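You operate a simulated robot arm through the tools that you are given. There is no shell and no other tool. Be economical: measure what you need, move in short steps, check, and stop when the job is done.

Carry out the task below with a simulated two-armed robot. There is one attempt and no reset: what you move stays moved.

## Task
Ready the vent fan for greasing: isolator off and locked first, guard off, grease can out of the stores.
Fine: free both clips; guard and can on the green area; door shut. Set down upright: grease can.
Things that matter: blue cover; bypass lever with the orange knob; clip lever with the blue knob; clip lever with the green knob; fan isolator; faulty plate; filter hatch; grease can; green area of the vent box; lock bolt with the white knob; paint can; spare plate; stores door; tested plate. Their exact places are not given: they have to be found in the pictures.

The check looks at the end state, three seconds after you hand in, the way a careful person would. Anything else that was tipped, shoved, dropped, spilled or broken makes it a failure.

## Robot
Two 7-joint arms with three-finger grippers on one trunk, on a base that drives. Base frame: it is fixed to the floor where the robot stands at the start and does not move with it; the origin is under the middle of the robot, x ahead of it, y to its left, z up; the surface under the hand at the start is at about z = 0.74. Readings come in m, degrees, newtons and seconds.
The left shoulder is at the start at [0.042, 0.154, 1.007], the right one opposite. With the tool pointing down near the work surface each hand reaches from about 0.24 to 0.64 m from the robot's upright axis, wherever it stands, measured 20 degrees to its own side. Places, roughly: bypass lever with the orange knob [0.2, -0.2, 0.7]; clip lever with the blue knob [0.7, 0, 0.8]; clip lever with the green knob [0.5, -0.3, 0.8]; fan isolator [0.5, 0, 0.8]; green area of the vent box [0.1, -1, 0.7]; lock bolt with the white knob [0.6, 0.1, 0.8]; stores door [-0.1, -0.7, 0.5]; vent fan [0.6, -0.2, 0.6]; yellow reset button [0.3, -0.3, 0.8]. Payload 2.69 kg a hand.
The TCP of each hand is the grasp point between the finger pads, 0.029 m short of the fingertips. In the tool frame z runs along the fingers and y along their closing line. The gripper opens to 0.12 m. The gripper's body begins 0.078 m behind the TCP.
Orientation is that of the tool frame in the base frame, as a unit quaternion [x, y, z, w]. With the fingers straight down and closing along the base's y, the tool's x points along the base's -x, its y along +y and its z along -z.

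## Interface
- The arms move only by the tool play_rows. It takes "left_moves", "right_moves" or both (then of equal length, played together; a hand with none holds still); each is a list of rows, each a list of 6 numbers: the shift along the tool's x, y, z in m, then the turn, a rotation vector about the tool's x, y, z in degrees. In form: [[tx, ty, tz, wx, wy, wz], ...]. A call has 1 to 20 rows; each row shifts and turns the commanded pose from where the row before left it, along the tool's axes as they then stand. "left_claw" and "right_claw" are, for a hand that has rows, the closure in counts, from 0 (fully open) to 255 (shut), set as the call begins (left out, the last holds). Rows are played at 5 a second. More than 0.05 m and 8.6 degrees between two rows, or a gripper value outside its range, and nothing of the call is played. A pose out of reach is approached as far as the arm can. The call stops where the force on the tool passes 40 N (or 10 N more than at its start, if that is more) or the arm is blocked; 0.2 s more then pass. The fingers move at their own pace and stop on an object; they squeeze with about 42 N. The grip force told is the motor's: it shows also when the fingers shut on nothing. Time passes only in rows, and 0.2 s behind the last, so rows that do not move let the fingers close. The reply holds the time, the measured pose of the TCP, the force on the tool along the base axes, the opening and the grip force, in the units named above and with some noise, with the torque about the TCP (base axes, N m) and any sound that the robot's microphone picked up, and new pictures: "views" is both (left out), scene, wrist or none (wrist: the cameras of the hands that moved).
- Cameras (640 x 400 px; columns grow to the right, rows downward): "scene" is now at [0.1313, -0.0639, 1.1684]; the picture's right is [-0.69, -0.72, -0.00], its down [-0.32, 0.31, -0.89] and it looks along [0.64, -0.62, -0.45] (base axes); focal length 214 px, centre (320, 200). "left" rides on the left gripper at [0.063, 0, -0.104] in its tool frame; the picture's right is [0.00, 1.00, 0.00], its down [-0.83, 0.00, -0.56] and it looks along [-0.56, 0.00, 0.83] (tool axes); focal length 275 px, centre (320, 200). "right" rides on the right gripper at [0.063, 0, -0.104] in its tool frame; the picture's right is [0.00, 1.00, 0.00], its down [-0.83, 0.00, -0.56] and it looks along [-0.56, 0.00, 0.83] (tool axes); focal length 275 px, centre (320, 200).
- lift_body(by): slides the trunk up (or, below 0, down) by that many m; the arms and the scene camera ride with it, the base frame stays. It gives what a move gives, with no picture.
- roll_base(legs): drives the robot by 1 to 6 legs, each [ahead, left, turn to the left] in m, m and degrees, along the robot's own axes; the way and the turn of a leg run together, so that a leg with both is an arc; at most 1.5 m and 180 degrees a leg. The arms and the cameras ride along, it lands a little off, and it stops where it bumps. It gives what a move gives, and a new picture of the scene camera.
- head_to(pan, tilt): turns the head with the scene camera to pan (to the left, within 80 degrees either way) and tilt (down, from -29 to 69), counted from straight ahead of the robot. It gives what a move gives, and a new picture of the scene camera.
- probe_pixels(camera, pixels): for up to 12 pixels [column, row] of the newest picture of that camera ("zoom" is the newest enlarged one), the place [x, y, z] in the base frame of the surface seen there, good to about 0.002 m. It takes no simulated time.
- enlarge(camera, box): a new picture of the part [left, top, right, bottom] of that camera's present view, enlarged. It takes no simulated time.
- close_job(): hands the job in; it is judged then, once.

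Work in short steps. Measure before you move; look again where a grasp or a placing could have gone wrong, and mend it. You have 80 turns and 260 pictures in all, those below and enlarged ones among them. Open the grippers and draw the arms clear of the work before you hand the job in, unless the task says otherwise; then end with one line.

The tools are called after "Call:" as a command line: name --argument value ..., lists and objects as JSON in quotes. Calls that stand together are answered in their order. play_rows: Moves the arms, as the interface text tells. Its arguments: {"type":"object","properties":{"left_moves":{"type":"array"},"left_claw":{"type":"number"},"right_moves":{"type":"array"},"right_claw":{"type":"number"},"views":{"type":"string","enum":["both","scene","wrist","none"]}},"required":[]} The other tools are called the same way: lift_body (by) slides the trunk up or down; roll_base (legs) drives the base; head_to (pan, tilt) turns the head that bears the scene camera; probe_pixels (camera, pixels) gives the place of the surface under pixels of a picture; enlarge (camera, box) takes an enlarged picture of a part of a camera's view; close_job () hands the job in.

At the start:

```text
time: 0.0
left_position: [0.28, -0.0551, 1.1232]
left_tcp_rot: [-0.004, 1.0, 0.002, 0.002]
left_contact_force: [55.2, -11.1, -45.0]
left_wrist_torque: [0.75, 2.6, 0.37]
left_grip_width: 0.12
left_grasp_force: 0.0
right_position: [0.3483, -0.3604, 1.0075]
right_tcp_rot: [0.001, 1.0, 0.0, 0.0]
right_contact_force: [-0.4, -0.1, -0.1]
right_wrist_torque: [-0.01, -0.02, 0.02]
right_grip_width: 0.1201
right_grasp_force: 0.2
trunk travel left (down, up): [-0.375, 0.063]
robot x, y, heading: [0.0009, -0.0002, -0.0]
head pan, tilt: [-43.0, 36.8]
```

scene: 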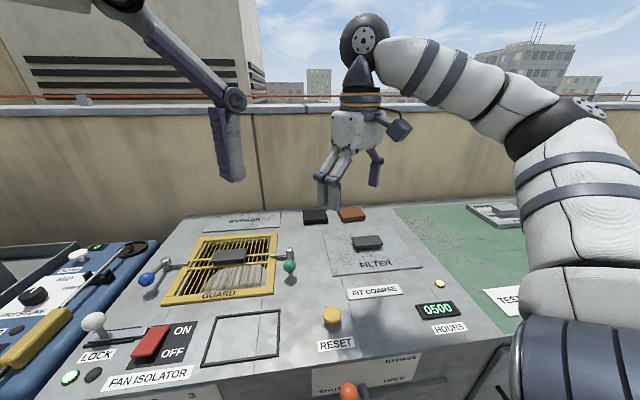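
right: 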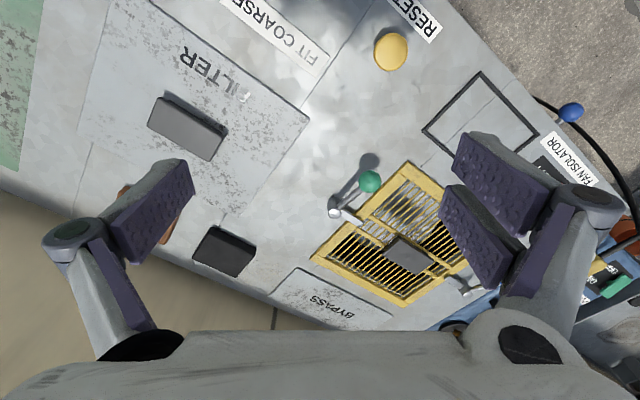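
left: 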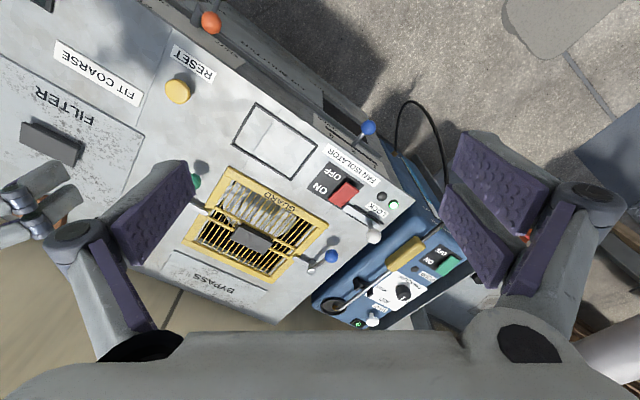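

The scene shows the vent box with isolator at (150,340), lock at (93,322), guard at (220,268) and clips at (147,280) and (289,266). I enlarge these views and probe the main features.

Call:
enlarge --camera "scene" --box '[0, 200, 320, 400]'

Call:
enlarge --camera "left" --box '[160, 80, 480, 340]'

Call:
probe_pixels --camera "scene" --pixels '[[93, 321], [150, 342], [175, 335], [147, 279], [165, 263], [289, 266], [290, 252], [230, 256], [332, 315], [348, 391], [200, 310], [130, 335]]'

Call:
head_to --pan -80 --tilt 40

```text
2.00 times, centred on (160, 300) of scene
```

zoom: 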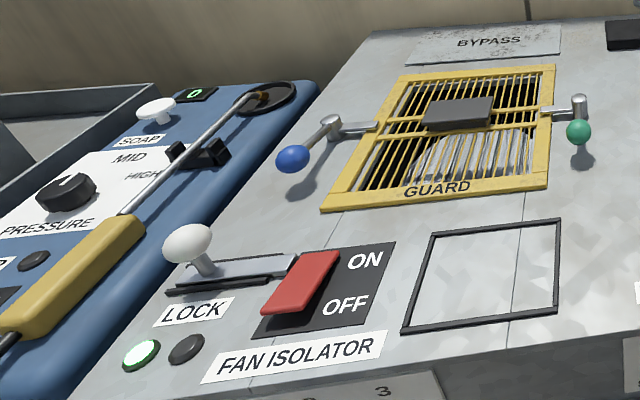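

```text
1.54 times, centred on (320, 210) of left
```

zoom: 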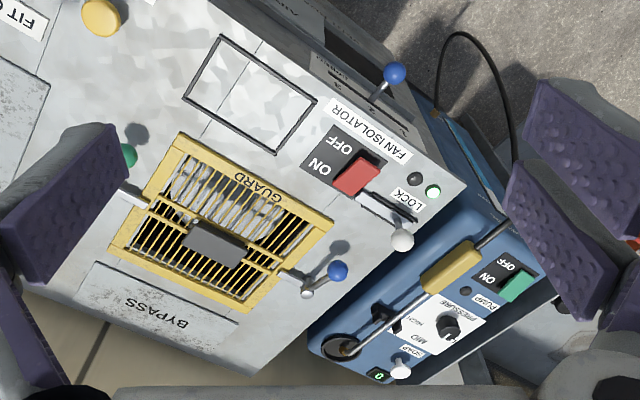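

```text
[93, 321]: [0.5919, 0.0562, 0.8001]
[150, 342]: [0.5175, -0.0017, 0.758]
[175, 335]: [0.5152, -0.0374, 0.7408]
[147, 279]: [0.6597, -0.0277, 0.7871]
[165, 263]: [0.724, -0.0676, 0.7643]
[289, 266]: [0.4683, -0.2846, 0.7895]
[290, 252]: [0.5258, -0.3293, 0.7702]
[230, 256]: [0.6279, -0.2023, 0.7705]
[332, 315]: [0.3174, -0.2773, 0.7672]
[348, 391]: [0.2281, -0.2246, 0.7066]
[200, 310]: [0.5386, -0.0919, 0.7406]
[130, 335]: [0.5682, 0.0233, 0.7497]
```

```text
time: 1.0
left_position: [0.2808, -0.055, 1.1221]
left_tcp_rot: [-0.011, 1.0, 0.0, 0.006]
left_contact_force: [51.4, -79.7, -25.0]
left_wrist_torque: [9.07, 3.72, 6.52]
left_grip_width: 0.1201
left_grasp_force: 0.1
right_position: [0.3489, -0.3599, 1.0073]
right_tcp_rot: [0.0, 1.0, 0.0, 0.0]
right_contact_force: [0.5, 0.3, 0.1]
right_wrist_torque: [-0.01, 0.01, -0.01]
right_grip_width: 0.1198
right_grasp_force: 0.0
trunk travel left (down, up): [-0.375, 0.063]
robot x, y, heading: [-0.0022, 0.0036, 0.2]
head pan, tilt: [-80.0, 40.0]
```

scene: 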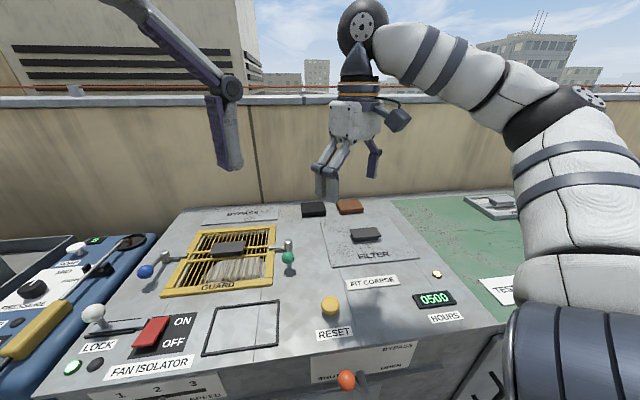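

The left hand is pressing (80 N) on the head, which is why the head did not turn (picture unchanged). I draw the left hand forward and to the left, away from the head.

Call:
play_rows --left_moves '[[-0.03, 0.02, 0, 0, 0, 0], [-0.03, 0.03, 0, 0, 0, 0], [0, 0.045, 0, 0, 0, 0], [0, 0.045, 0, 0, 0, 0], [0, 0.045, 0, 0, 0, 0], [0, 0.045, 0, 0, 0, 0], [0, 0, 0, 0, 0, 0]]' --views "scene"

```text
time: 2.6
left_position: [0.3396, 0.1762, 1.1242]
left_tcp_rot: [-0.004, 1.0, 0.002, 0.002]
left_contact_force: [0.3, 0.7, 0.0]
left_wrist_torque: [0.0, 0.0, 0.02]
left_grip_width: 0.1202
left_grasp_force: 0.1
right_position: [0.3479, -0.3591, 1.0071]
right_tcp_rot: [0.0, 1.0, 0.0, 0.0]
right_contact_force: [0.7, 0.4, 0.3]
right_wrist_torque: [0.01, 0.0, 0.0]
right_grip_width: 0.1197
right_grasp_force: 0.1
trunk travel left (down, up): [-0.375, 0.063]
robot x, y, heading: [-0.0024, 0.0021, 0.0]
head pan, tilt: [-80.0, 40.0]
```

scene: 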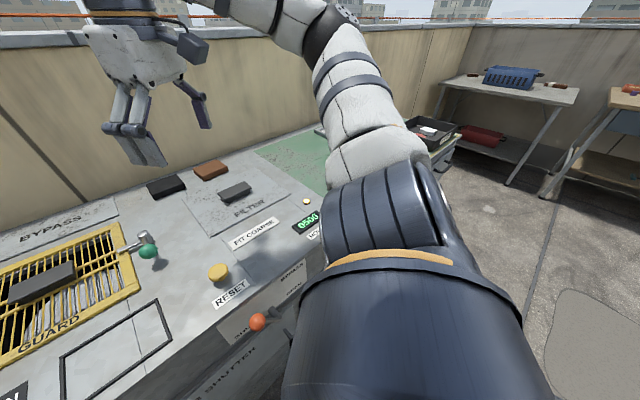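

The head is now free. I look left/back before driving, to see what is near the base.

Call:
head_to --pan 60 --tilt 40

Call:
head_to --pan 0 --tilt 55

Call:
head_to --pan -50 --tilt 65

```text
time: 4.9
left_position: [0.3399, 0.1763, 1.1242]
left_tcp_rot: [-0.004, 1.0, 0.001, 0.003]
left_contact_force: [0.6, 0.2, -0.2]
left_wrist_torque: [-0.02, 0.01, -0.01]
left_grip_width: 0.12
left_grasp_force: 0.0
right_position: [0.3485, -0.3598, 1.0071]
right_tcp_rot: [-0.001, 1.0, 0.0, -0.001]
right_contact_force: [-0.3, 0.0, -0.1]
right_wrist_torque: [-0.02, 0.0, -0.01]
right_grip_width: 0.12
right_grasp_force: 0.1
trunk travel left (down, up): [-0.375, 0.063]
robot x, y, heading: [-0.0016, -0.002, 0.2]
head pan, tilt: [60.0, 40.0]
```

scene: 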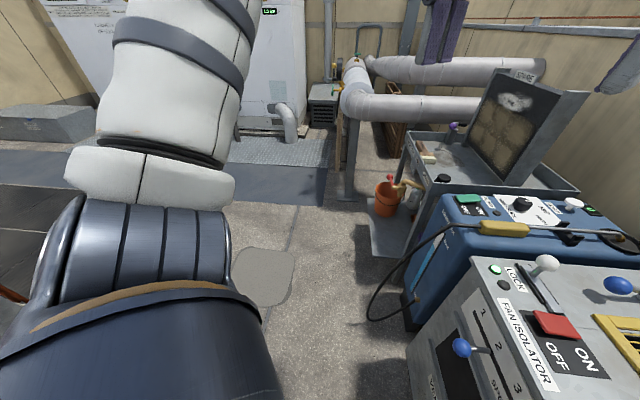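

```text
time: 6.2
left_position: [0.3401, 0.1764, 1.1238]
left_tcp_rot: [-0.003, 1.0, 0.002, 0.002]
left_contact_force: [-0.5, -0.7, -0.1]
left_wrist_torque: [0.03, 0.0, -0.02]
left_grip_width: 0.1199
left_grasp_force: 0.1
right_position: [0.3493, -0.3607, 1.0078]
right_tcp_rot: [0.001, 1.0, -0.001, -0.001]
right_contact_force: [0.2, 0.6, 0.5]
right_wrist_torque: [0.01, 0.03, 0.01]
right_grip_width: 0.1199
right_grasp_force: 0.1
trunk travel left (down, up): [-0.375, 0.063]
robot x, y, heading: [-0.0027, -0.0017, -0.0]
head pan, tilt: [0.0, 55.0]
```

scene: 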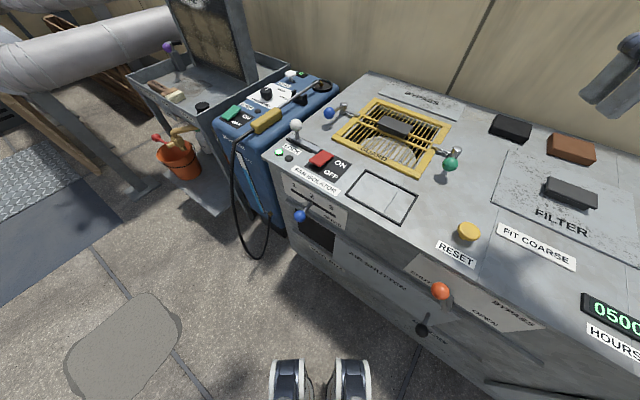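

```text
time: 7.3
left_position: [0.3406, 0.177, 1.1233]
left_tcp_rot: [-0.004, 1.0, 0.001, 0.003]
left_contact_force: [-0.5, 0.7, 0.4]
left_wrist_torque: [0.02, 0.01, 0.02]
left_grip_width: 0.1202
left_grasp_force: 0.0
right_position: [0.3485, -0.3601, 1.0077]
right_tcp_rot: [0.0, 1.0, 0.0, 0.0]
right_contact_force: [0.4, 1.2, 1.1]
right_wrist_torque: [0.01, -0.01, 0.01]
right_grip_width: 0.1201
right_grasp_force: 0.3
trunk travel left (down, up): [-0.375, 0.063]
robot x, y, heading: [0.0041, -0.0018, 0.0]
head pan, tilt: [-50.0, 65.0]
```

scene: 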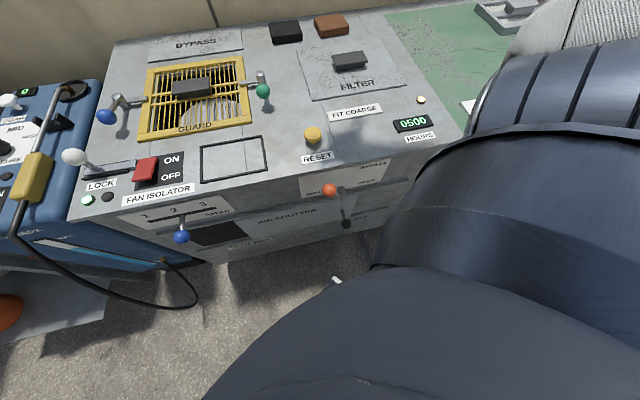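

Now I measure the box geometry (front top edge corners (80,222),(455,140), back edge) before driving.

Call:
probe_pixels --camera "scene" --pixels '[[75, 218], [300, 178], [455, 143], [117, 42], [375, 14], [430, 90], [285, 32], [330, 24], [340, 280], [348, 62], [345, 222], [330, 189]]'

Call:
enlarge --camera "scene" --box '[60, 20, 300, 220]'

Call:
roll_base --legs '[[-0.25, 0.25, 0], [0, 0, -50]]'

```text
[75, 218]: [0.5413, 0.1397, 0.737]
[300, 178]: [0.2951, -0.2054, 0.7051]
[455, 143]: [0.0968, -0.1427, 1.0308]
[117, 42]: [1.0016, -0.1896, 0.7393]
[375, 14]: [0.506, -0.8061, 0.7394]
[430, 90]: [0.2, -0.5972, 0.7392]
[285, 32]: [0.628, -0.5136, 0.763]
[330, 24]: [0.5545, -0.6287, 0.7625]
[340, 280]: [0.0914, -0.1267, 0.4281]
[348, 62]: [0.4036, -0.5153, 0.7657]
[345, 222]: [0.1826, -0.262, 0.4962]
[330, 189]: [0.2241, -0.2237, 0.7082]
```

```text
2.00 times, centred on (180, 120) of scene
```

zoom: 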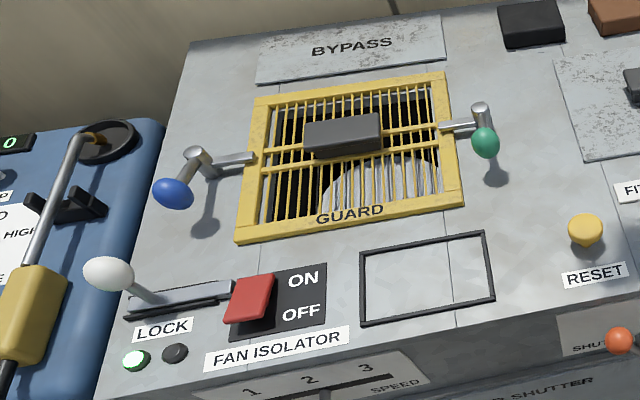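

```text
time: 12.2
left_position: [0.098, 0.0952, 1.1232]
left_tcp_rot: [0.431, 0.902, 0.001, 0.003]
left_contact_force: [-0.3, 0.3, 0.0]
left_wrist_torque: [-0.01, 0.0, 0.0]
left_grip_width: 0.1201
left_grasp_force: 0.1
right_position: [-0.3159, -0.2448, 1.0062]
right_tcp_rot: [0.435, 0.901, 0.0, -0.001]
right_contact_force: [-0.2, 0.5, 0.1]
right_wrist_torque: [0.02, 0.0, -0.01]
right_grip_width: 0.1199
right_grasp_force: 0.1
trunk travel left (down, up): [-0.375, 0.063]
robot x, y, heading: [-0.2489, 0.252, -51.4]
head pan, tilt: [-50.0, 65.0]
```

scene: 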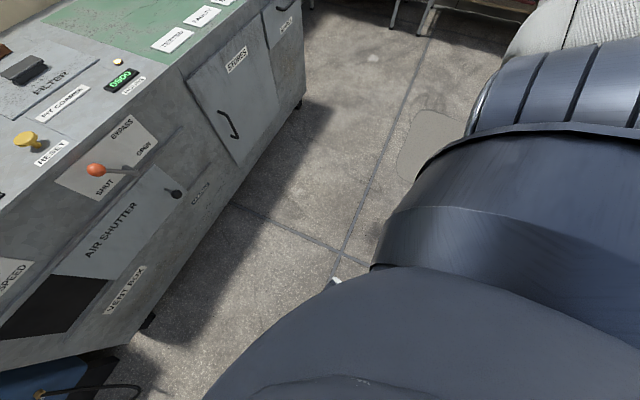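

The stores door is visible at (230,100). I square up to the box (heading about −38.8°) and look with the head.

Call:
roll_base --legs '[[0, 0, 12.6]]'

Call:
head_to --pan 0 --tilt 35

Call:
head_to --pan -42 --tilt 30

```text
time: 13.4
left_position: [0.1233, 0.1755, 1.1234]
left_tcp_rot: [0.331, 0.944, 0.001, 0.003]
left_contact_force: [-0.1, 0.4, -0.5]
left_wrist_torque: [-0.03, -0.02, 0.02]
left_grip_width: 0.12
left_grasp_force: 0.1
right_position: [-0.2071, -0.2469, 1.0074]
right_tcp_rot: [0.335, 0.942, 0.0, 0.0]
right_contact_force: [0.2, 1.1, -0.1]
right_wrist_torque: [-0.01, 0.0, 0.04]
right_grip_width: 0.12
right_grasp_force: 0.0
trunk travel left (down, up): [-0.375, 0.063]
robot x, y, heading: [-0.2517, 0.2511, -39.0]
head pan, tilt: [-50.0, 65.0]
```

scene: 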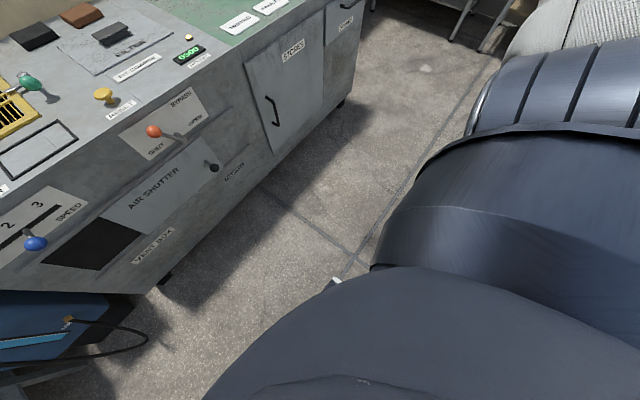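

```text
time: 14.5
left_position: [0.1243, 0.1749, 1.1234]
left_tcp_rot: [0.33, 0.944, 0.001, 0.003]
left_contact_force: [-0.3, 0.2, 0.8]
left_wrist_torque: [-0.02, -0.02, 0.0]
left_grip_width: 0.12
left_grasp_force: 0.1
right_position: [-0.2069, -0.2477, 1.0079]
right_tcp_rot: [0.333, 0.943, 0.0, 0.0]
right_contact_force: [-0.4, 0.6, 0.5]
right_wrist_torque: [0.01, -0.03, 0.0]
right_grip_width: 0.12
right_grasp_force: 0.1
trunk travel left (down, up): [-0.375, 0.063]
robot x, y, heading: [-0.2501, 0.2508, -38.9]
head pan, tilt: [0.0, 35.0]
```

scene: 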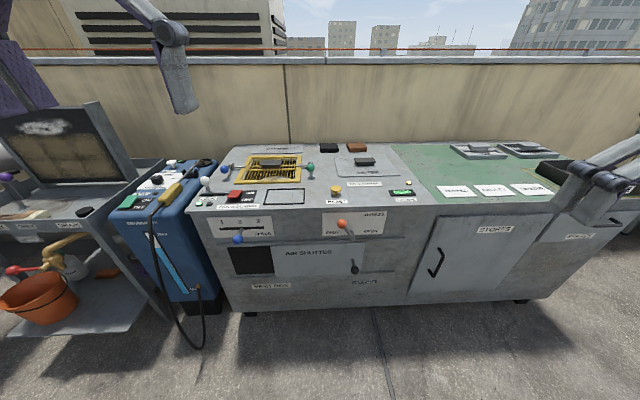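

```text
time: 15.6
left_position: [0.1242, 0.1755, 1.1229]
left_tcp_rot: [0.331, 0.944, 0.001, 0.003]
left_contact_force: [-0.2, 0.2, 0.9]
left_wrist_torque: [0.0, -0.03, 0.01]
left_grip_width: 0.1202
left_grasp_force: 0.0
right_position: [-0.2061, -0.2466, 1.0073]
right_tcp_rot: [0.334, 0.943, 0.0, -0.001]
right_contact_force: [0.5, -0.3, -0.1]
right_wrist_torque: [-0.02, 0.03, 0.0]
right_grip_width: 0.1199
right_grasp_force: 0.0
trunk travel left (down, up): [-0.375, 0.063]
robot x, y, heading: [-0.2557, 0.2508, -39.3]
head pan, tilt: [-42.0, 30.0]
```

scene: 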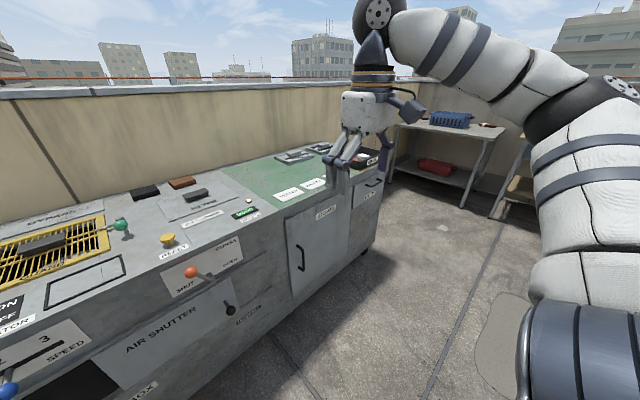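

Overview clear: isolator/guard at left, stores door with handle at (437,262) mid-right, green area right with plates. I drive to a station before the isolator: left 0.18, ahead 0.38.

Call:
roll_base --legs '[[0, 0.19, 0], [0.37, 0, 0]]'

Call:
head_to --pan 0 --tilt 50

Call:
enlarge --camera "scene" --box '[160, 100, 480, 300]'

```text
time: 19.6
left_position: [0.5262, 0.0913, 1.1235]
left_tcp_rot: [0.33, 0.944, 0.001, 0.003]
left_contact_force: [0.0, 0.0, 0.5]
left_wrist_torque: [0.01, 0.02, 0.03]
left_grip_width: 0.1198
left_grasp_force: 0.2
right_position: [0.1961, -0.331, 1.0072]
right_tcp_rot: [0.333, 0.943, 0.0, -0.001]
right_contact_force: [0.4, 0.5, -0.5]
right_wrist_torque: [-0.01, 0.01, 0.01]
right_grip_width: 0.1202
right_grasp_force: 0.1
trunk travel left (down, up): [-0.375, 0.063]
robot x, y, heading: [0.1512, 0.1683, -39.0]
head pan, tilt: [-42.0, 30.0]
```

scene: 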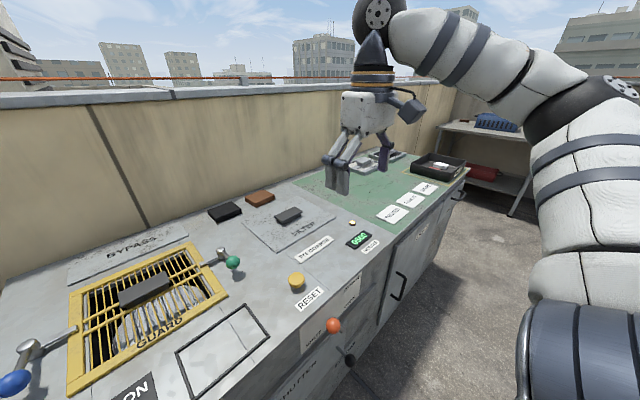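

```text
time: 20.7
left_position: [0.5252, 0.092, 1.1226]
left_tcp_rot: [0.33, 0.944, 0.001, 0.002]
left_contact_force: [-0.3, 0.4, -0.2]
left_wrist_torque: [0.01, 0.0, 0.0]
left_grip_width: 0.12
left_grasp_force: 0.0
right_position: [0.1949, -0.3313, 1.0072]
right_tcp_rot: [0.333, 0.943, 0.0, 0.0]
right_contact_force: [0.3, 0.4, 0.0]
right_wrist_torque: [-0.03, 0.0, -0.02]
right_grip_width: 0.1198
right_grasp_force: 0.1
trunk travel left (down, up): [-0.375, 0.063]
robot x, y, heading: [0.1504, 0.1706, -39.1]
head pan, tilt: [0.0, 50.0]
```

scene: 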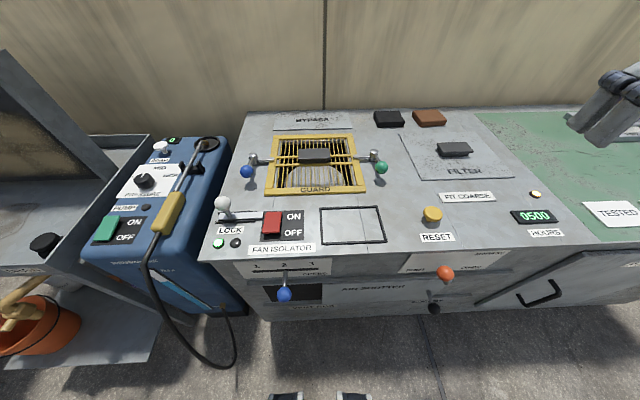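

```text
2.00 times, centred on (320, 200) of scene
```

zoom: 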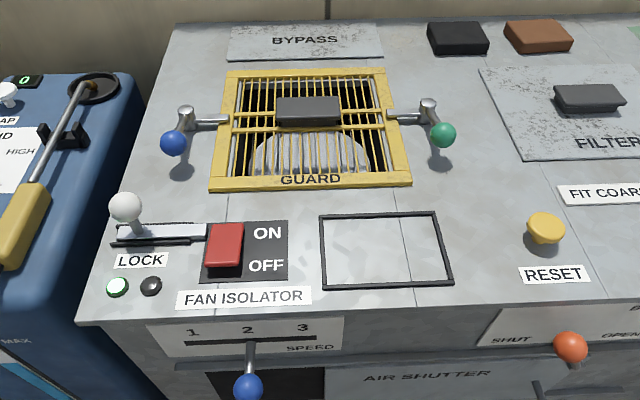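

I zoom on the isolator/lock and the two clips, and look from the left wrist.

Call:
enlarge --camera "scene" --box '[200, 180, 320, 255]'

Call:
probe_pixels --camera "zoom" --pixels '[[115, 130], [145, 175], [385, 165], [370, 210], [380, 260], [400, 180], [300, 180], [220, 200], [95, 210], [335, 195], [180, 215], [450, 250]]'

Call:
enlarge --camera "left" --box '[160, 0, 640, 300]'

Call:
enlarge --camera "scene" --box '[235, 125, 395, 205]'

Call:
probe_pixels --camera "zoom" --pixels '[[50, 185], [75, 135], [110, 135], [150, 138], [585, 172], [555, 120], [520, 130], [315, 125], [260, 125], [370, 125], [315, 105], [315, 145]]'

```text
5.33 times, centred on (260, 218) of scene
```

zoom: 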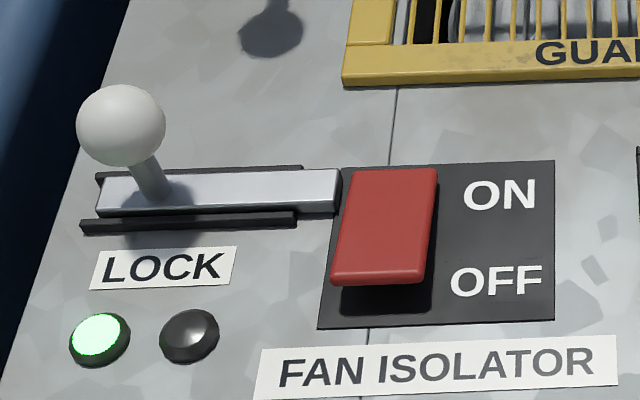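

```text
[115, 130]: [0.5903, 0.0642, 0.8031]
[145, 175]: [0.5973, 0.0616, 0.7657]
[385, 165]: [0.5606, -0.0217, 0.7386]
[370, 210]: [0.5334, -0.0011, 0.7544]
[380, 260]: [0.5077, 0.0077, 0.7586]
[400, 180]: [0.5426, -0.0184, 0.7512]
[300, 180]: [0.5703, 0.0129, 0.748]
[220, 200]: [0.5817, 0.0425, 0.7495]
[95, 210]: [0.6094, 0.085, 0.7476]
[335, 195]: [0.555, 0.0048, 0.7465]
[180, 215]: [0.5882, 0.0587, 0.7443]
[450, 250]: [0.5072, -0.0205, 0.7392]
```

```text
1.33 times, centred on (400, 150) of left
```

zoom: 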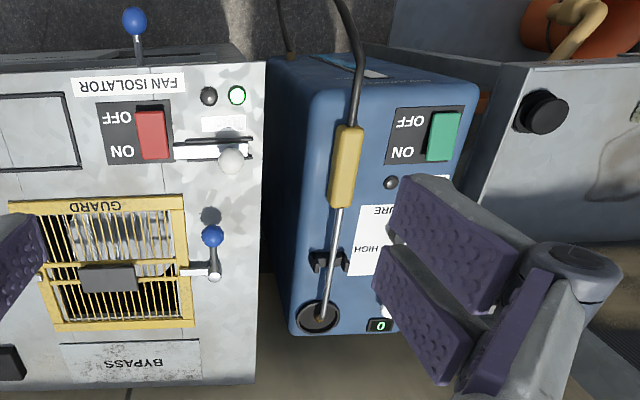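

```text
4.00 times, centred on (315, 165) of scene
```

zoom: 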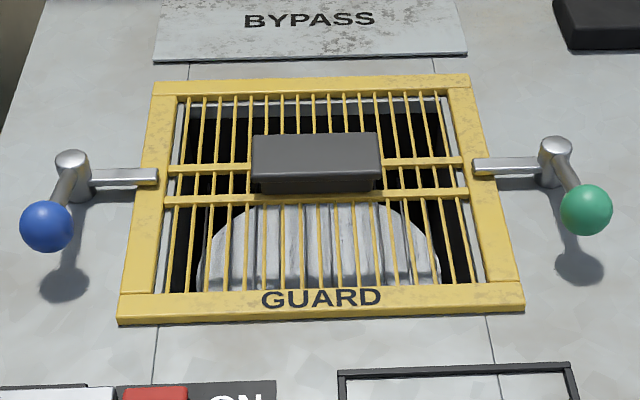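

```text
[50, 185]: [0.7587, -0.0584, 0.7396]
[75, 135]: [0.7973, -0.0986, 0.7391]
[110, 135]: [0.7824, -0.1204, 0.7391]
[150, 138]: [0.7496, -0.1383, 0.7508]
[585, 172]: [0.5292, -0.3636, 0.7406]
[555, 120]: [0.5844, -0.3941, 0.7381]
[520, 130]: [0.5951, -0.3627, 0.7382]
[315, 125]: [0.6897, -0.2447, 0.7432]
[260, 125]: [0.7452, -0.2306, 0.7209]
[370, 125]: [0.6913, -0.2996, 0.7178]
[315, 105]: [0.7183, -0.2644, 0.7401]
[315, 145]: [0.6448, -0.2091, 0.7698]
```

Rocker's front (OFF) end at zoom (380,260) stands high (z 0.7586), so it is ON; I shut the left fingers and go above its front end (move u+0.042, v−0.076), to tip just above it.

Call:
play_rows --left_claw 255 --left_moves '[[-0.021, -0.038, 0, 0, 0, 0], [-0.021, -0.038, 0, 0, 0, 0], [0, 0, 0.046, 0, 0, 0], [0, 0, 0.046, 0, 0, 0], [0, 0, 0.046, 0, 0, 0], [0, 0, 0.046, 0, 0, 0], [0, 0, 0.046, 0, 0, 0], [0, 0, 0.046, 0, 0, 0], [0, 0, 0.035, 0, 0, 0], [0, 0, 0, 0, 0, 0]]'

```text
time: 22.9
left_position: [0.5144, 0.0078, 0.815]
left_tcp_rot: [0.329, 0.944, 0.001, 0.003]
left_contact_force: [-0.4, -0.7, 0.2]
left_wrist_torque: [0.02, -0.01, -0.01]
left_grip_width: 0.0
left_grasp_force: 28.3
right_position: [0.1945, -0.3299, 1.0076]
right_tcp_rot: [0.333, 0.943, 0.0, 0.0]
right_contact_force: [0.9, 0.3, -0.5]
right_wrist_torque: [-0.02, 0.0, -0.04]
right_grip_width: 0.1197
right_grasp_force: 0.1
trunk travel left (down, up): [-0.375, 0.063]
robot x, y, heading: [0.1534, 0.1669, -38.7]
head pan, tilt: [0.0, 50.0]
```

scene: 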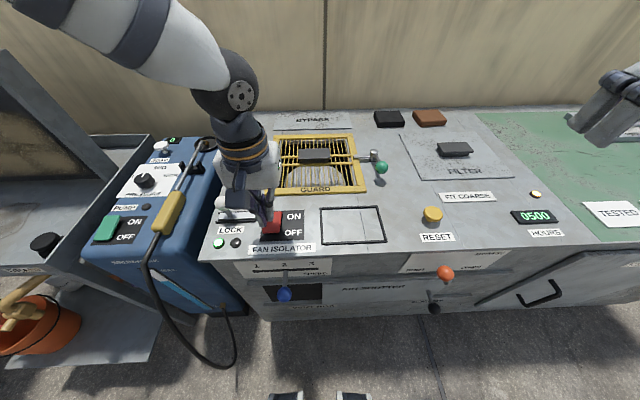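
left: 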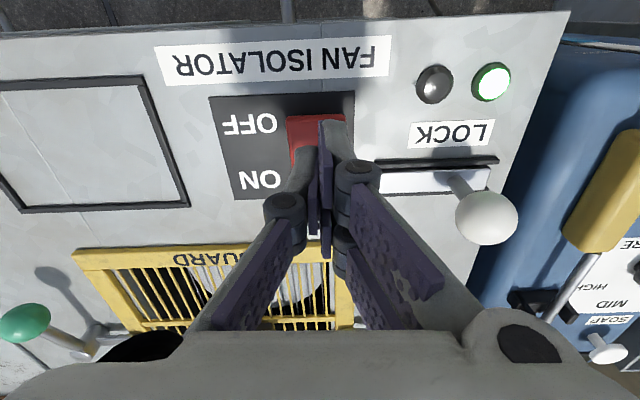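

The fingers are slightly left of the rocker's middle (rocker cols 287–345, fingertip ~330). I shift 6 mm right, 4 mm to the front and press down gently.

Call:
play_rows --left_moves '[[0.004, -0.006, 0.01, 0, 0, 0], [0, 0, 0.012, 0, 0, 0], [0, 0, 0.007, 0, 0, 0], [0, 0, 0.005, 0, 0, 0], [0, 0, 0.005, 0, 0, 0], [0, 0, 0.003, 0, 0, 0]]' --views "wrist"

```text
time: 24.1
left_position: [0.5057, 0.0045, 0.7815]
left_tcp_rot: [0.33, 0.944, -0.001, 0.009]
left_contact_force: [-8.3, 10.4, 35.1]
left_wrist_torque: [0.01, -0.27, -0.05]
left_grip_width: 0.0058
left_grasp_force: 28.0
right_position: [0.1929, -0.329, 1.0092]
right_tcp_rot: [0.334, 0.943, 0.0, 0.002]
right_contact_force: [0.8, -0.6, 1.2]
right_wrist_torque: [-0.03, -0.01, -0.04]
right_grip_width: 0.1202
right_grasp_force: 0.2
trunk travel left (down, up): [-0.375, 0.063]
robot x, y, heading: [0.1497, 0.1732, -38.8]
head pan, tilt: [0.0, 50.0]
stopped in row 5 (left hand): the force on the tool passed its limit at 49 N (the readings are from after the stop); the commanded pose is now the measured one
```

left: 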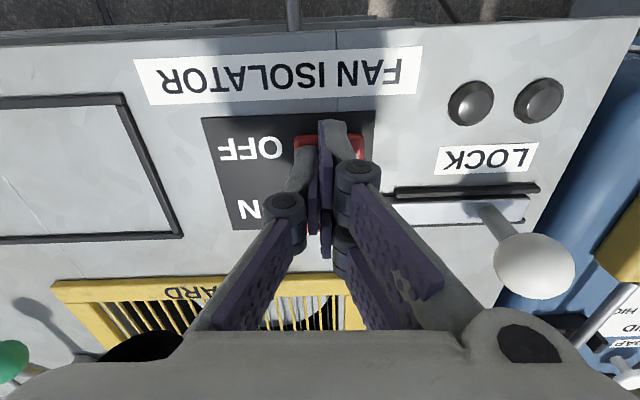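

The green lamp went out: the rocker seems over. I lift off and look.

Call:
play_rows --left_moves '[[0, 0, -0.02, 0, 0, 0], [0, 0, -0.03, 0, 0, 0], [0, 0.04, -0.04, 0, 0, 0], [0, 0.04, -0.04, 0, 0, 0], [0, 0.04, -0.04, 0, 0, 0]]' --views "scene"

Call:
enlarge --camera "left" --box '[0, 0, 480, 300]'

Call:
enlarge --camera "scene" --box '[200, 180, 320, 255]'

Call:
probe_pixels --camera "zoom" --pixels '[[385, 180], [385, 210], [385, 260], [115, 110], [120, 140], [340, 190]]'

```text
refused: row 3 steps farther than a row can; nothing moved
```

```text
1.33 times, centred on (240, 150) of left
```

zoom: 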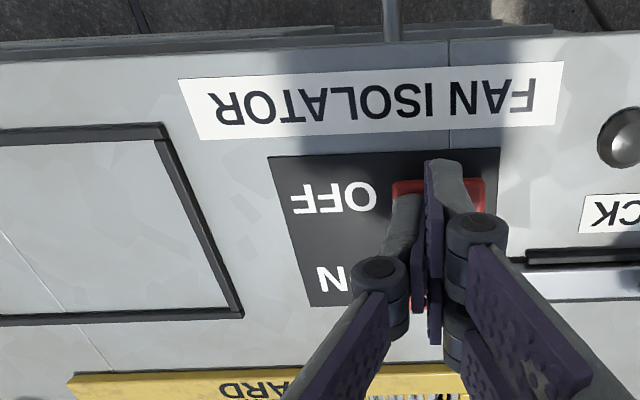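

```text
5.33 times, centred on (260, 218) of scene
```

zoom: 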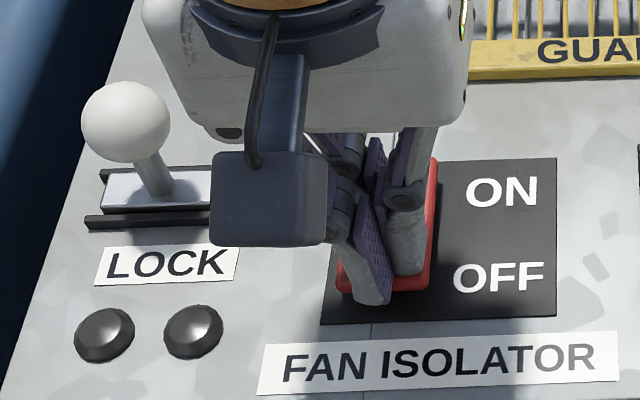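

```text
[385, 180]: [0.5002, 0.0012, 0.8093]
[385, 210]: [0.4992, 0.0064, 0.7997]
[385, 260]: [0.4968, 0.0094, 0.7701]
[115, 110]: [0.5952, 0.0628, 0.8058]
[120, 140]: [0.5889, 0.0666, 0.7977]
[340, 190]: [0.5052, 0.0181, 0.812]
```

I lift in smaller steps, away to the left, and look at the rocker again.

Call:
play_rows --left_moves '[[0, 0, -0.02, 0, 0, 0], [0, 0, -0.04, 0, 0, 0], [0, 0, -0.045, 0, 0, 0], [0, 0.035, -0.03, 0, 0, 0], [0, 0.035, -0.03, 0, 0, 0], [0, 0.045, 0, 0, 0, 0], [0, 0.045, 0, 0, 0, 0]]' --views "scene"

Call:
enlarge --camera "scene" --box '[200, 180, 320, 255]'

Call:
probe_pixels --camera "zoom" --pixels '[[385, 180], [385, 210], [385, 260], [115, 110], [120, 140], [340, 190], [150, 180], [320, 190], [200, 190]]'

```text
time: 25.7
left_position: [0.6054, 0.1312, 0.9443]
left_tcp_rot: [0.329, 0.944, -0.001, 0.006]
left_contact_force: [-0.5, 0.3, -0.8]
left_wrist_torque: [-0.02, -0.02, 0.02]
left_grip_width: 0.0
left_grasp_force: 28.2
right_position: [0.1964, -0.3308, 1.0074]
right_tcp_rot: [0.333, 0.943, 0.001, 0.0]
right_contact_force: [0.6, -0.1, -1.3]
right_wrist_torque: [-0.01, 0.0, -0.02]
right_grip_width: 0.1201
right_grasp_force: 0.1
trunk travel left (down, up): [-0.375, 0.063]
robot x, y, heading: [0.1474, 0.1719, -38.8]
head pan, tilt: [0.0, 50.0]
```

scene: 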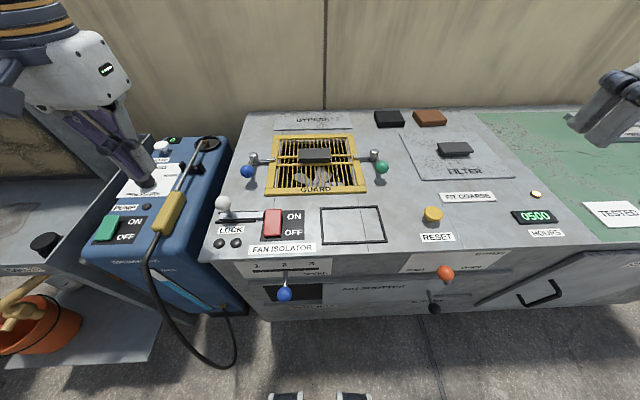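

```text
5.33 times, centred on (260, 218) of scene
```

zoom: 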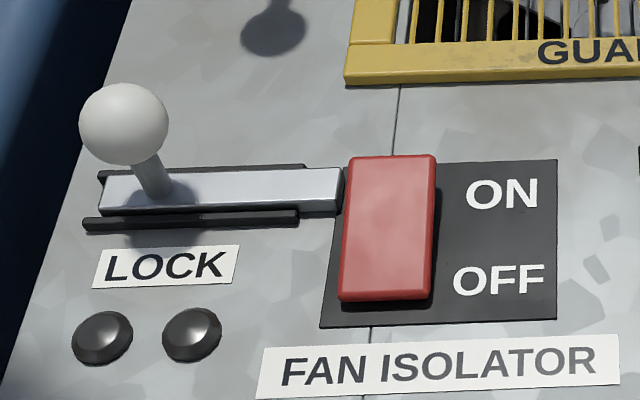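

```text
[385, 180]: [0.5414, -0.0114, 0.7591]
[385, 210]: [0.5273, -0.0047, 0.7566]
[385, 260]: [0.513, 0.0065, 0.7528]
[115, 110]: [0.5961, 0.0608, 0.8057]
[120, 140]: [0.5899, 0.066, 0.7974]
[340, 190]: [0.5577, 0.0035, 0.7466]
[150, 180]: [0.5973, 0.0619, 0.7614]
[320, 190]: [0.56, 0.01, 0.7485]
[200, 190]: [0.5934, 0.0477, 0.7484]
```

The rocker is OFF (back end high, 0.759; lamp dark, fan still). Next the lock: white knob centre near (0.592,0.064,0.80); I open the left fingers to ~0.06 and come down around the knob.

Call:
play_rows --left_claw 120 --left_moves '[[-0.018, -0.03, 0, 0, 0, 0], [-0.018, -0.031, 0, 0, 0, 0], [0, 0, 0.045, 0, 0, 0], [0, 0, 0.045, 0, 0, 0], [0, 0, 0.03, 0, 0, 0], [0, 0, 0, 0, 0, 0]]'

```text
time: 27.1
left_position: [0.5952, 0.0586, 0.8233]
left_tcp_rot: [0.329, 0.944, -0.001, 0.007]
left_contact_force: [-0.3, -0.3, 0.6]
left_wrist_torque: [0.01, -0.03, 0.04]
left_grip_width: 0.0634
left_grasp_force: 0.0
right_position: [0.1954, -0.3297, 1.007]
right_tcp_rot: [0.334, 0.943, 0.0, 0.001]
right_contact_force: [-0.7, 0.7, 0.1]
right_wrist_torque: [-0.02, 0.02, -0.03]
right_grip_width: 0.12
right_grasp_force: 0.2
trunk travel left (down, up): [-0.375, 0.063]
robot x, y, heading: [0.1535, 0.17, -38.9]
head pan, tilt: [0.0, 50.0]
```

scene: 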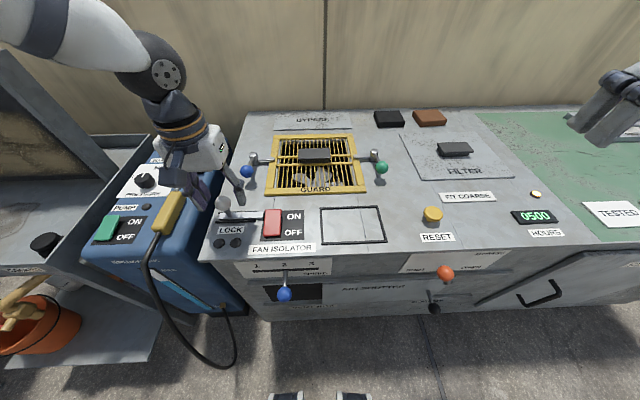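
left: 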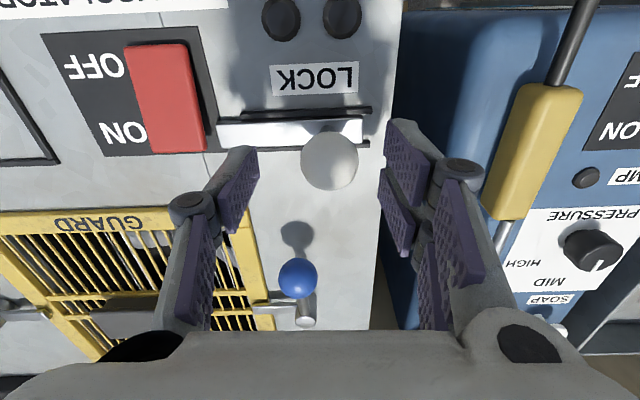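

The knob sits centred between the fingers (328,160). I lower 24 mm and close on it.

Call:
play_rows --left_moves '[[0.002, 0.003, 0.012, 0, 0, 0], [0, 0, 0.012, 0, 0, 0]]' --views "none"

Call:
play_rows --left_claw 255 --left_moves '[[0, 0, 0, 0, 0, 0], [0, 0, 0, 0, 0, 0], [0, 0, 0, 0, 0, 0]]' --views "wrist"

```text
time: 27.7
left_position: [0.5972, 0.06, 0.7985]
left_tcp_rot: [0.329, 0.944, -0.001, 0.006]
left_contact_force: [-0.2, -0.7, -0.3]
left_wrist_torque: [-0.02, 0.02, 0.0]
left_grip_width: 0.0639
left_grasp_force: 0.0
right_position: [0.196, -0.3301, 1.0066]
right_tcp_rot: [0.333, 0.943, 0.0, 0.0]
right_contact_force: [-0.3, 0.9, -0.1]
right_wrist_torque: [0.0, -0.02, 0.0]
right_grip_width: 0.1199
right_grasp_force: 0.0
trunk travel left (down, up): [-0.375, 0.063]
robot x, y, heading: [0.1488, 0.1673, -38.8]
head pan, tilt: [0.0, 50.0]
```

```text
time: 28.5
left_position: [0.5983, 0.0594, 0.7988]
left_tcp_rot: [0.329, 0.944, 0.0, 0.006]
left_contact_force: [-0.7, -0.4, 2.0]
left_wrist_torque: [-0.11, -0.03, 0.12]
left_grip_width: 0.0301
left_grasp_force: 45.0
right_position: [0.1952, -0.3296, 1.0071]
right_tcp_rot: [0.333, 0.943, 0.0, 0.0]
right_contact_force: [-0.5, 0.7, 0.9]
right_wrist_torque: [0.01, -0.03, -0.02]
right_grip_width: 0.1199
right_grasp_force: 0.1
trunk travel left (down, up): [-0.375, 0.063]
robot x, y, heading: [0.1502, 0.17, -38.9]
head pan, tilt: [0.0, 50.0]
```

left: 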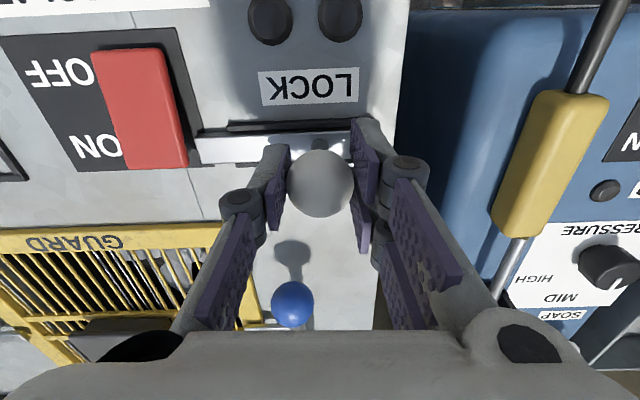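

The knob is gripped (0.030 m). I slide it right (−y tool) in small steps toward the rocker.

Call:
play_rows --left_moves '[[0, -0.008, 0, 0, 0, 0], [0, -0.008, 0, 0, 0, 0], [0, -0.008, 0, 0, 0, 0], [0, -0.008, 0, 0, 0, 0], [0, 0, 0, 0, 0, 0]]' --views "wrist"

```text
time: 29.7
left_position: [0.5786, 0.0349, 0.7993]
left_tcp_rot: [0.329, 0.944, -0.002, 0.006]
left_contact_force: [13.8, -10.8, -14.4]
left_wrist_torque: [-0.66, -0.58, -0.04]
left_grip_width: 0.0304
left_grasp_force: 45.3
right_position: [0.1959, -0.3307, 1.007]
right_tcp_rot: [0.333, 0.943, 0.0, -0.001]
right_contact_force: [-0.2, -0.8, 0.2]
right_wrist_torque: [-0.01, 0.02, -0.01]
right_grip_width: 0.1199
right_grasp_force: 0.1
trunk travel left (down, up): [-0.375, 0.063]
robot x, y, heading: [0.1546, 0.1647, -39.2]
head pan, tilt: [0.0, 50.0]
```

left: 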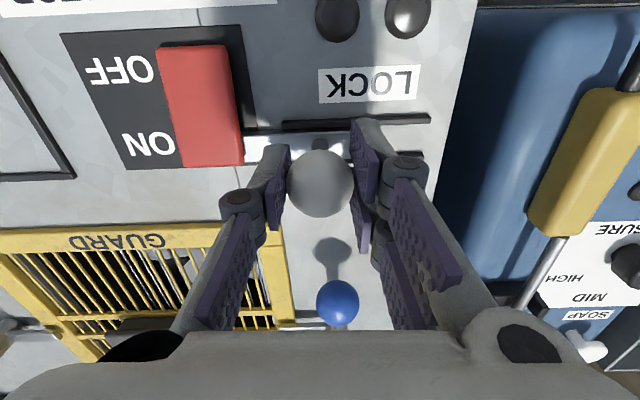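

Slid 32 mm with only a side force; the bolt now reaches the rocker. I continue until it stops.

Call:
play_rows --left_moves '[[-0.003, -0.005, -0.001, 0, 0, 0], [0, -0.005, 0, 0, 0, 0], [0, -0.005, 0, 0, 0, 0], [0, -0.005, 0, 0, 0, 0], [0, 0, 0, 0, 0, 0]]' --views "both"

Call:
enlarge --camera "scene" --box '[200, 180, 320, 255]'

```text
time: 30.4
left_position: [0.5772, 0.0343, 0.7996]
left_tcp_rot: [0.327, 0.945, 0.008, 0.005]
left_contact_force: [13.6, 5.9, -14.3]
left_wrist_torque: [0.0, -0.62, 0.04]
left_grip_width: 0.03
left_grasp_force: 44.9
right_position: [0.1975, -0.3303, 1.0069]
right_tcp_rot: [0.332, 0.943, 0.0, 0.0]
right_contact_force: [0.3, 0.3, -0.1]
right_wrist_torque: [0.02, -0.02, 0.02]
right_grip_width: 0.1201
right_grasp_force: 0.1
trunk travel left (down, up): [-0.375, 0.063]
robot x, y, heading: [0.1511, 0.1666, -38.6]
head pan, tilt: [0.0, 50.0]
stopped in row 3 (left hand): the force on the tool passed its limit at 44 N (the readings are from after the stop); the commanded pose is now the measured one
```

scene: 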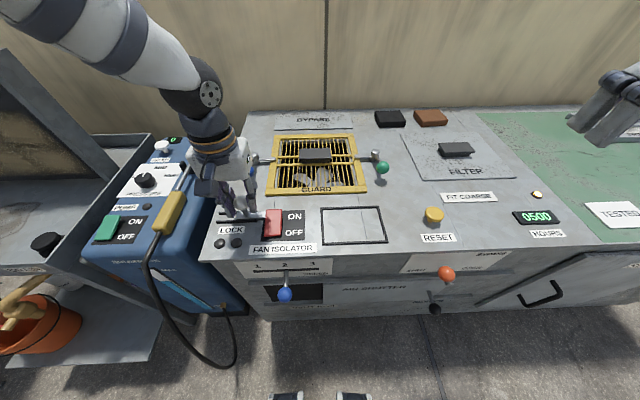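
left: 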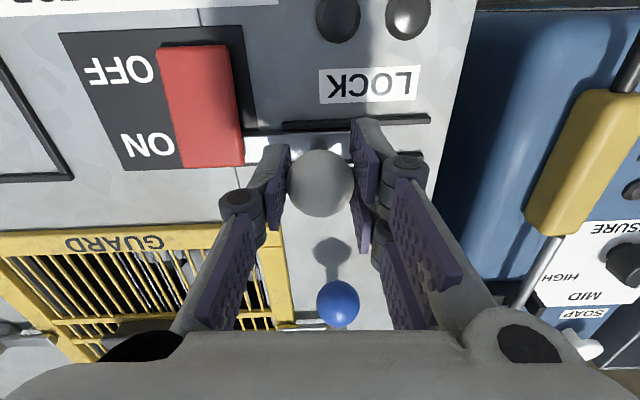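

```text
5.33 times, centred on (260, 218) of scene
```

zoom: 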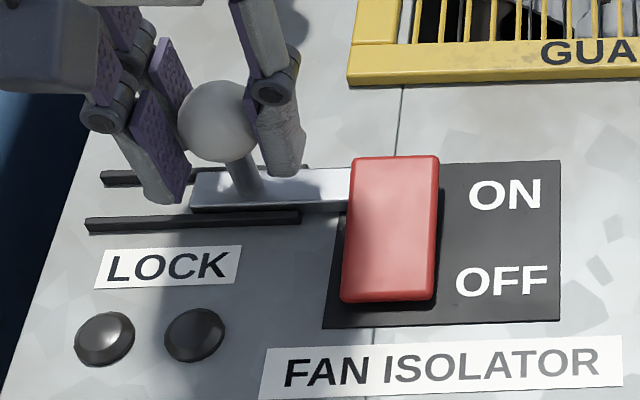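

The bolt slid ~31 mm under the rocker's raised end and stopped hard. I release and check the bolt with a clear view.

Call:
play_rows --left_claw 150 --left_moves '[[0, 0, 0, 0, 0, 0], [0, 0, 0, 0, 0, 0]]' --views "none"

Call:
play_rows --left_claw 150 --left_moves '[[0, 0, -0.03, 0, 0, 0], [0, 0, -0.035, 0, 0, 0], [0, 0.045, 0, 0, 0, 0], [0, 0.04, 0, 0, 0, 0]]' --views "both"

Call:
enlarge --camera "scene" --box '[200, 180, 320, 255]'

Call:
probe_pixels --camera "zoom" --pixels '[[215, 120], [250, 185], [335, 185], [195, 200]]'

```text
time: 31.0
left_position: [0.5752, 0.0311, 0.8011]
left_tcp_rot: [0.327, 0.945, 0.005, 0.005]
left_contact_force: [-0.7, -0.1, 0.0]
left_wrist_torque: [0.0, 0.01, 0.07]
left_grip_width: 0.0495
left_grasp_force: 0.0
right_position: [0.1966, -0.3298, 1.0066]
right_tcp_rot: [0.332, 0.943, 0.0, 0.0]
right_contact_force: [-0.3, 0.6, 0.6]
right_wrist_torque: [-0.03, -0.03, -0.02]
right_grip_width: 0.1199
right_grasp_force: 0.0
trunk travel left (down, up): [-0.375, 0.063]
robot x, y, heading: [0.1496, 0.1695, -38.8]
head pan, tilt: [0.0, 50.0]
```

```text
time: 32.0
left_position: [0.6284, 0.0976, 0.8674]
left_tcp_rot: [0.329, 0.944, 0.004, 0.005]
left_contact_force: [1.1, -1.0, 0.2]
left_wrist_torque: [0.01, -0.01, -0.01]
left_grip_width: 0.0494
left_grasp_force: 0.1
right_position: [0.1974, -0.329, 1.0075]
right_tcp_rot: [0.332, 0.943, -0.001, -0.001]
right_contact_force: [0.1, 0.6, 0.8]
right_wrist_torque: [-0.02, 0.05, 0.01]
right_grip_width: 0.1199
right_grasp_force: 0.1
trunk travel left (down, up): [-0.375, 0.063]
robot x, y, heading: [0.1499, 0.1693, -39.0]
head pan, tilt: [0.0, 50.0]
```

scene: 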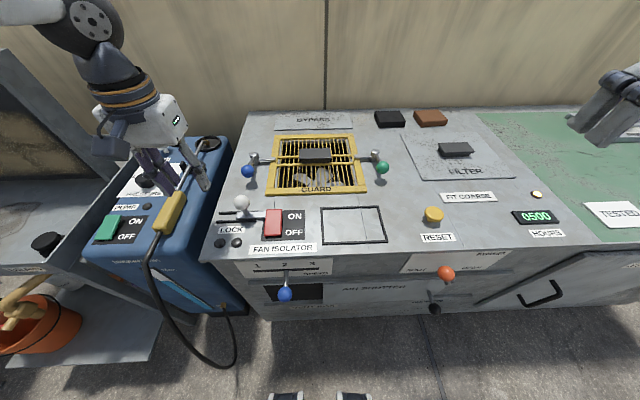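
left: 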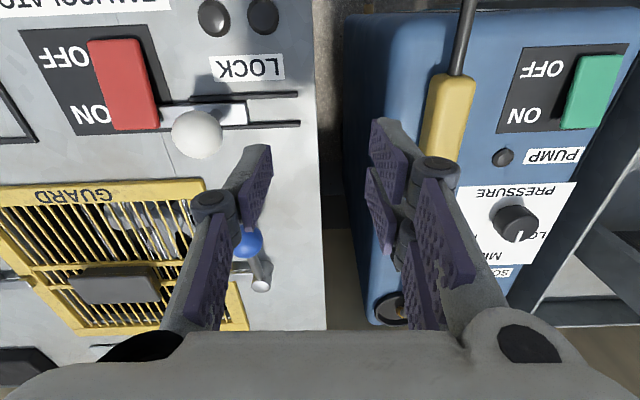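

```text
5.33 times, centred on (260, 218) of scene
```

zoom: 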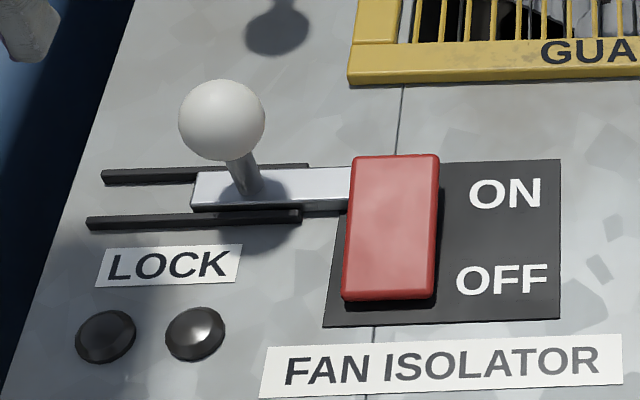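

```text
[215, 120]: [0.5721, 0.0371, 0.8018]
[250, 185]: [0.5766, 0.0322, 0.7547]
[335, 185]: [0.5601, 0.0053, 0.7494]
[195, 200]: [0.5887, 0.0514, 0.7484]
```

The lock is in. Now the clips: I probe the blue clip in the wrist view (knob (248,243), post (262,270)) and the scene zoom.

Call:
enlarge --camera "scene" --box '[230, 135, 310, 185]'

Call:
probe_pixels --camera "zoom" --pixels '[[115, 270], [145, 270], [130, 250], [130, 290], [170, 215], [185, 150], [190, 190], [250, 195], [300, 190], [340, 200]]'

Call:
enlarge --camera "scene" --box '[340, 135, 420, 185]'

Call:
probe_pixels --camera "zoom" --pixels '[[330, 270], [345, 250], [345, 280], [270, 125], [270, 165], [200, 160], [150, 165], [300, 200]]'

```text
8.00 times, centred on (270, 160) of scene
```

zoom: 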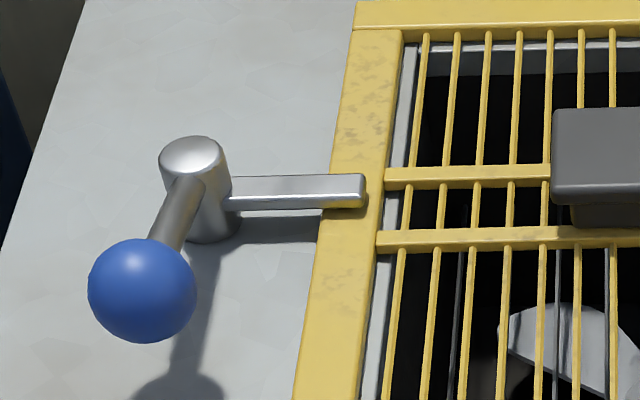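

```text
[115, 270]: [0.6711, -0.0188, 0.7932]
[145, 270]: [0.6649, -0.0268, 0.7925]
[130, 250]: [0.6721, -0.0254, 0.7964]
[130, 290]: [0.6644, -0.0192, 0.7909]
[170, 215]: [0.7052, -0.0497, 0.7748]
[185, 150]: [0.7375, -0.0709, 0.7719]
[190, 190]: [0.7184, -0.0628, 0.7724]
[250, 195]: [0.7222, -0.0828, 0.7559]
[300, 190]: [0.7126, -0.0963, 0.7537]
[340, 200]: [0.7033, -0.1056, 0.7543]
```

```text
8.00 times, centred on (380, 160) of scene
```

zoom: 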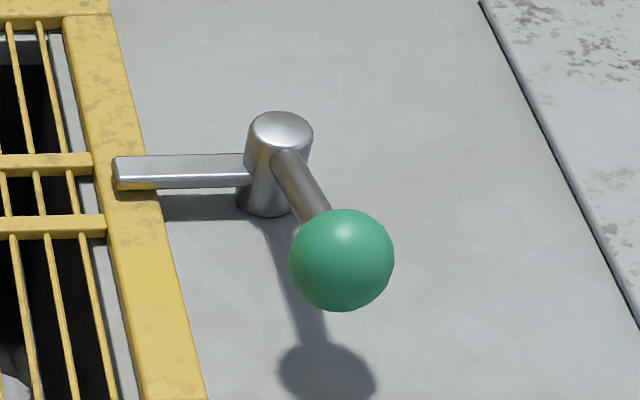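

```text
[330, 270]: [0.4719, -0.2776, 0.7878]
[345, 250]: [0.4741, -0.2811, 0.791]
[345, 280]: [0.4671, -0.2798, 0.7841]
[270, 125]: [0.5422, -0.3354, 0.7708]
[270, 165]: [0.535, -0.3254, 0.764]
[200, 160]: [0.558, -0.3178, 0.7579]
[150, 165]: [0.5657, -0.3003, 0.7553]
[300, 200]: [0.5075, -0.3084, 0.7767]
```

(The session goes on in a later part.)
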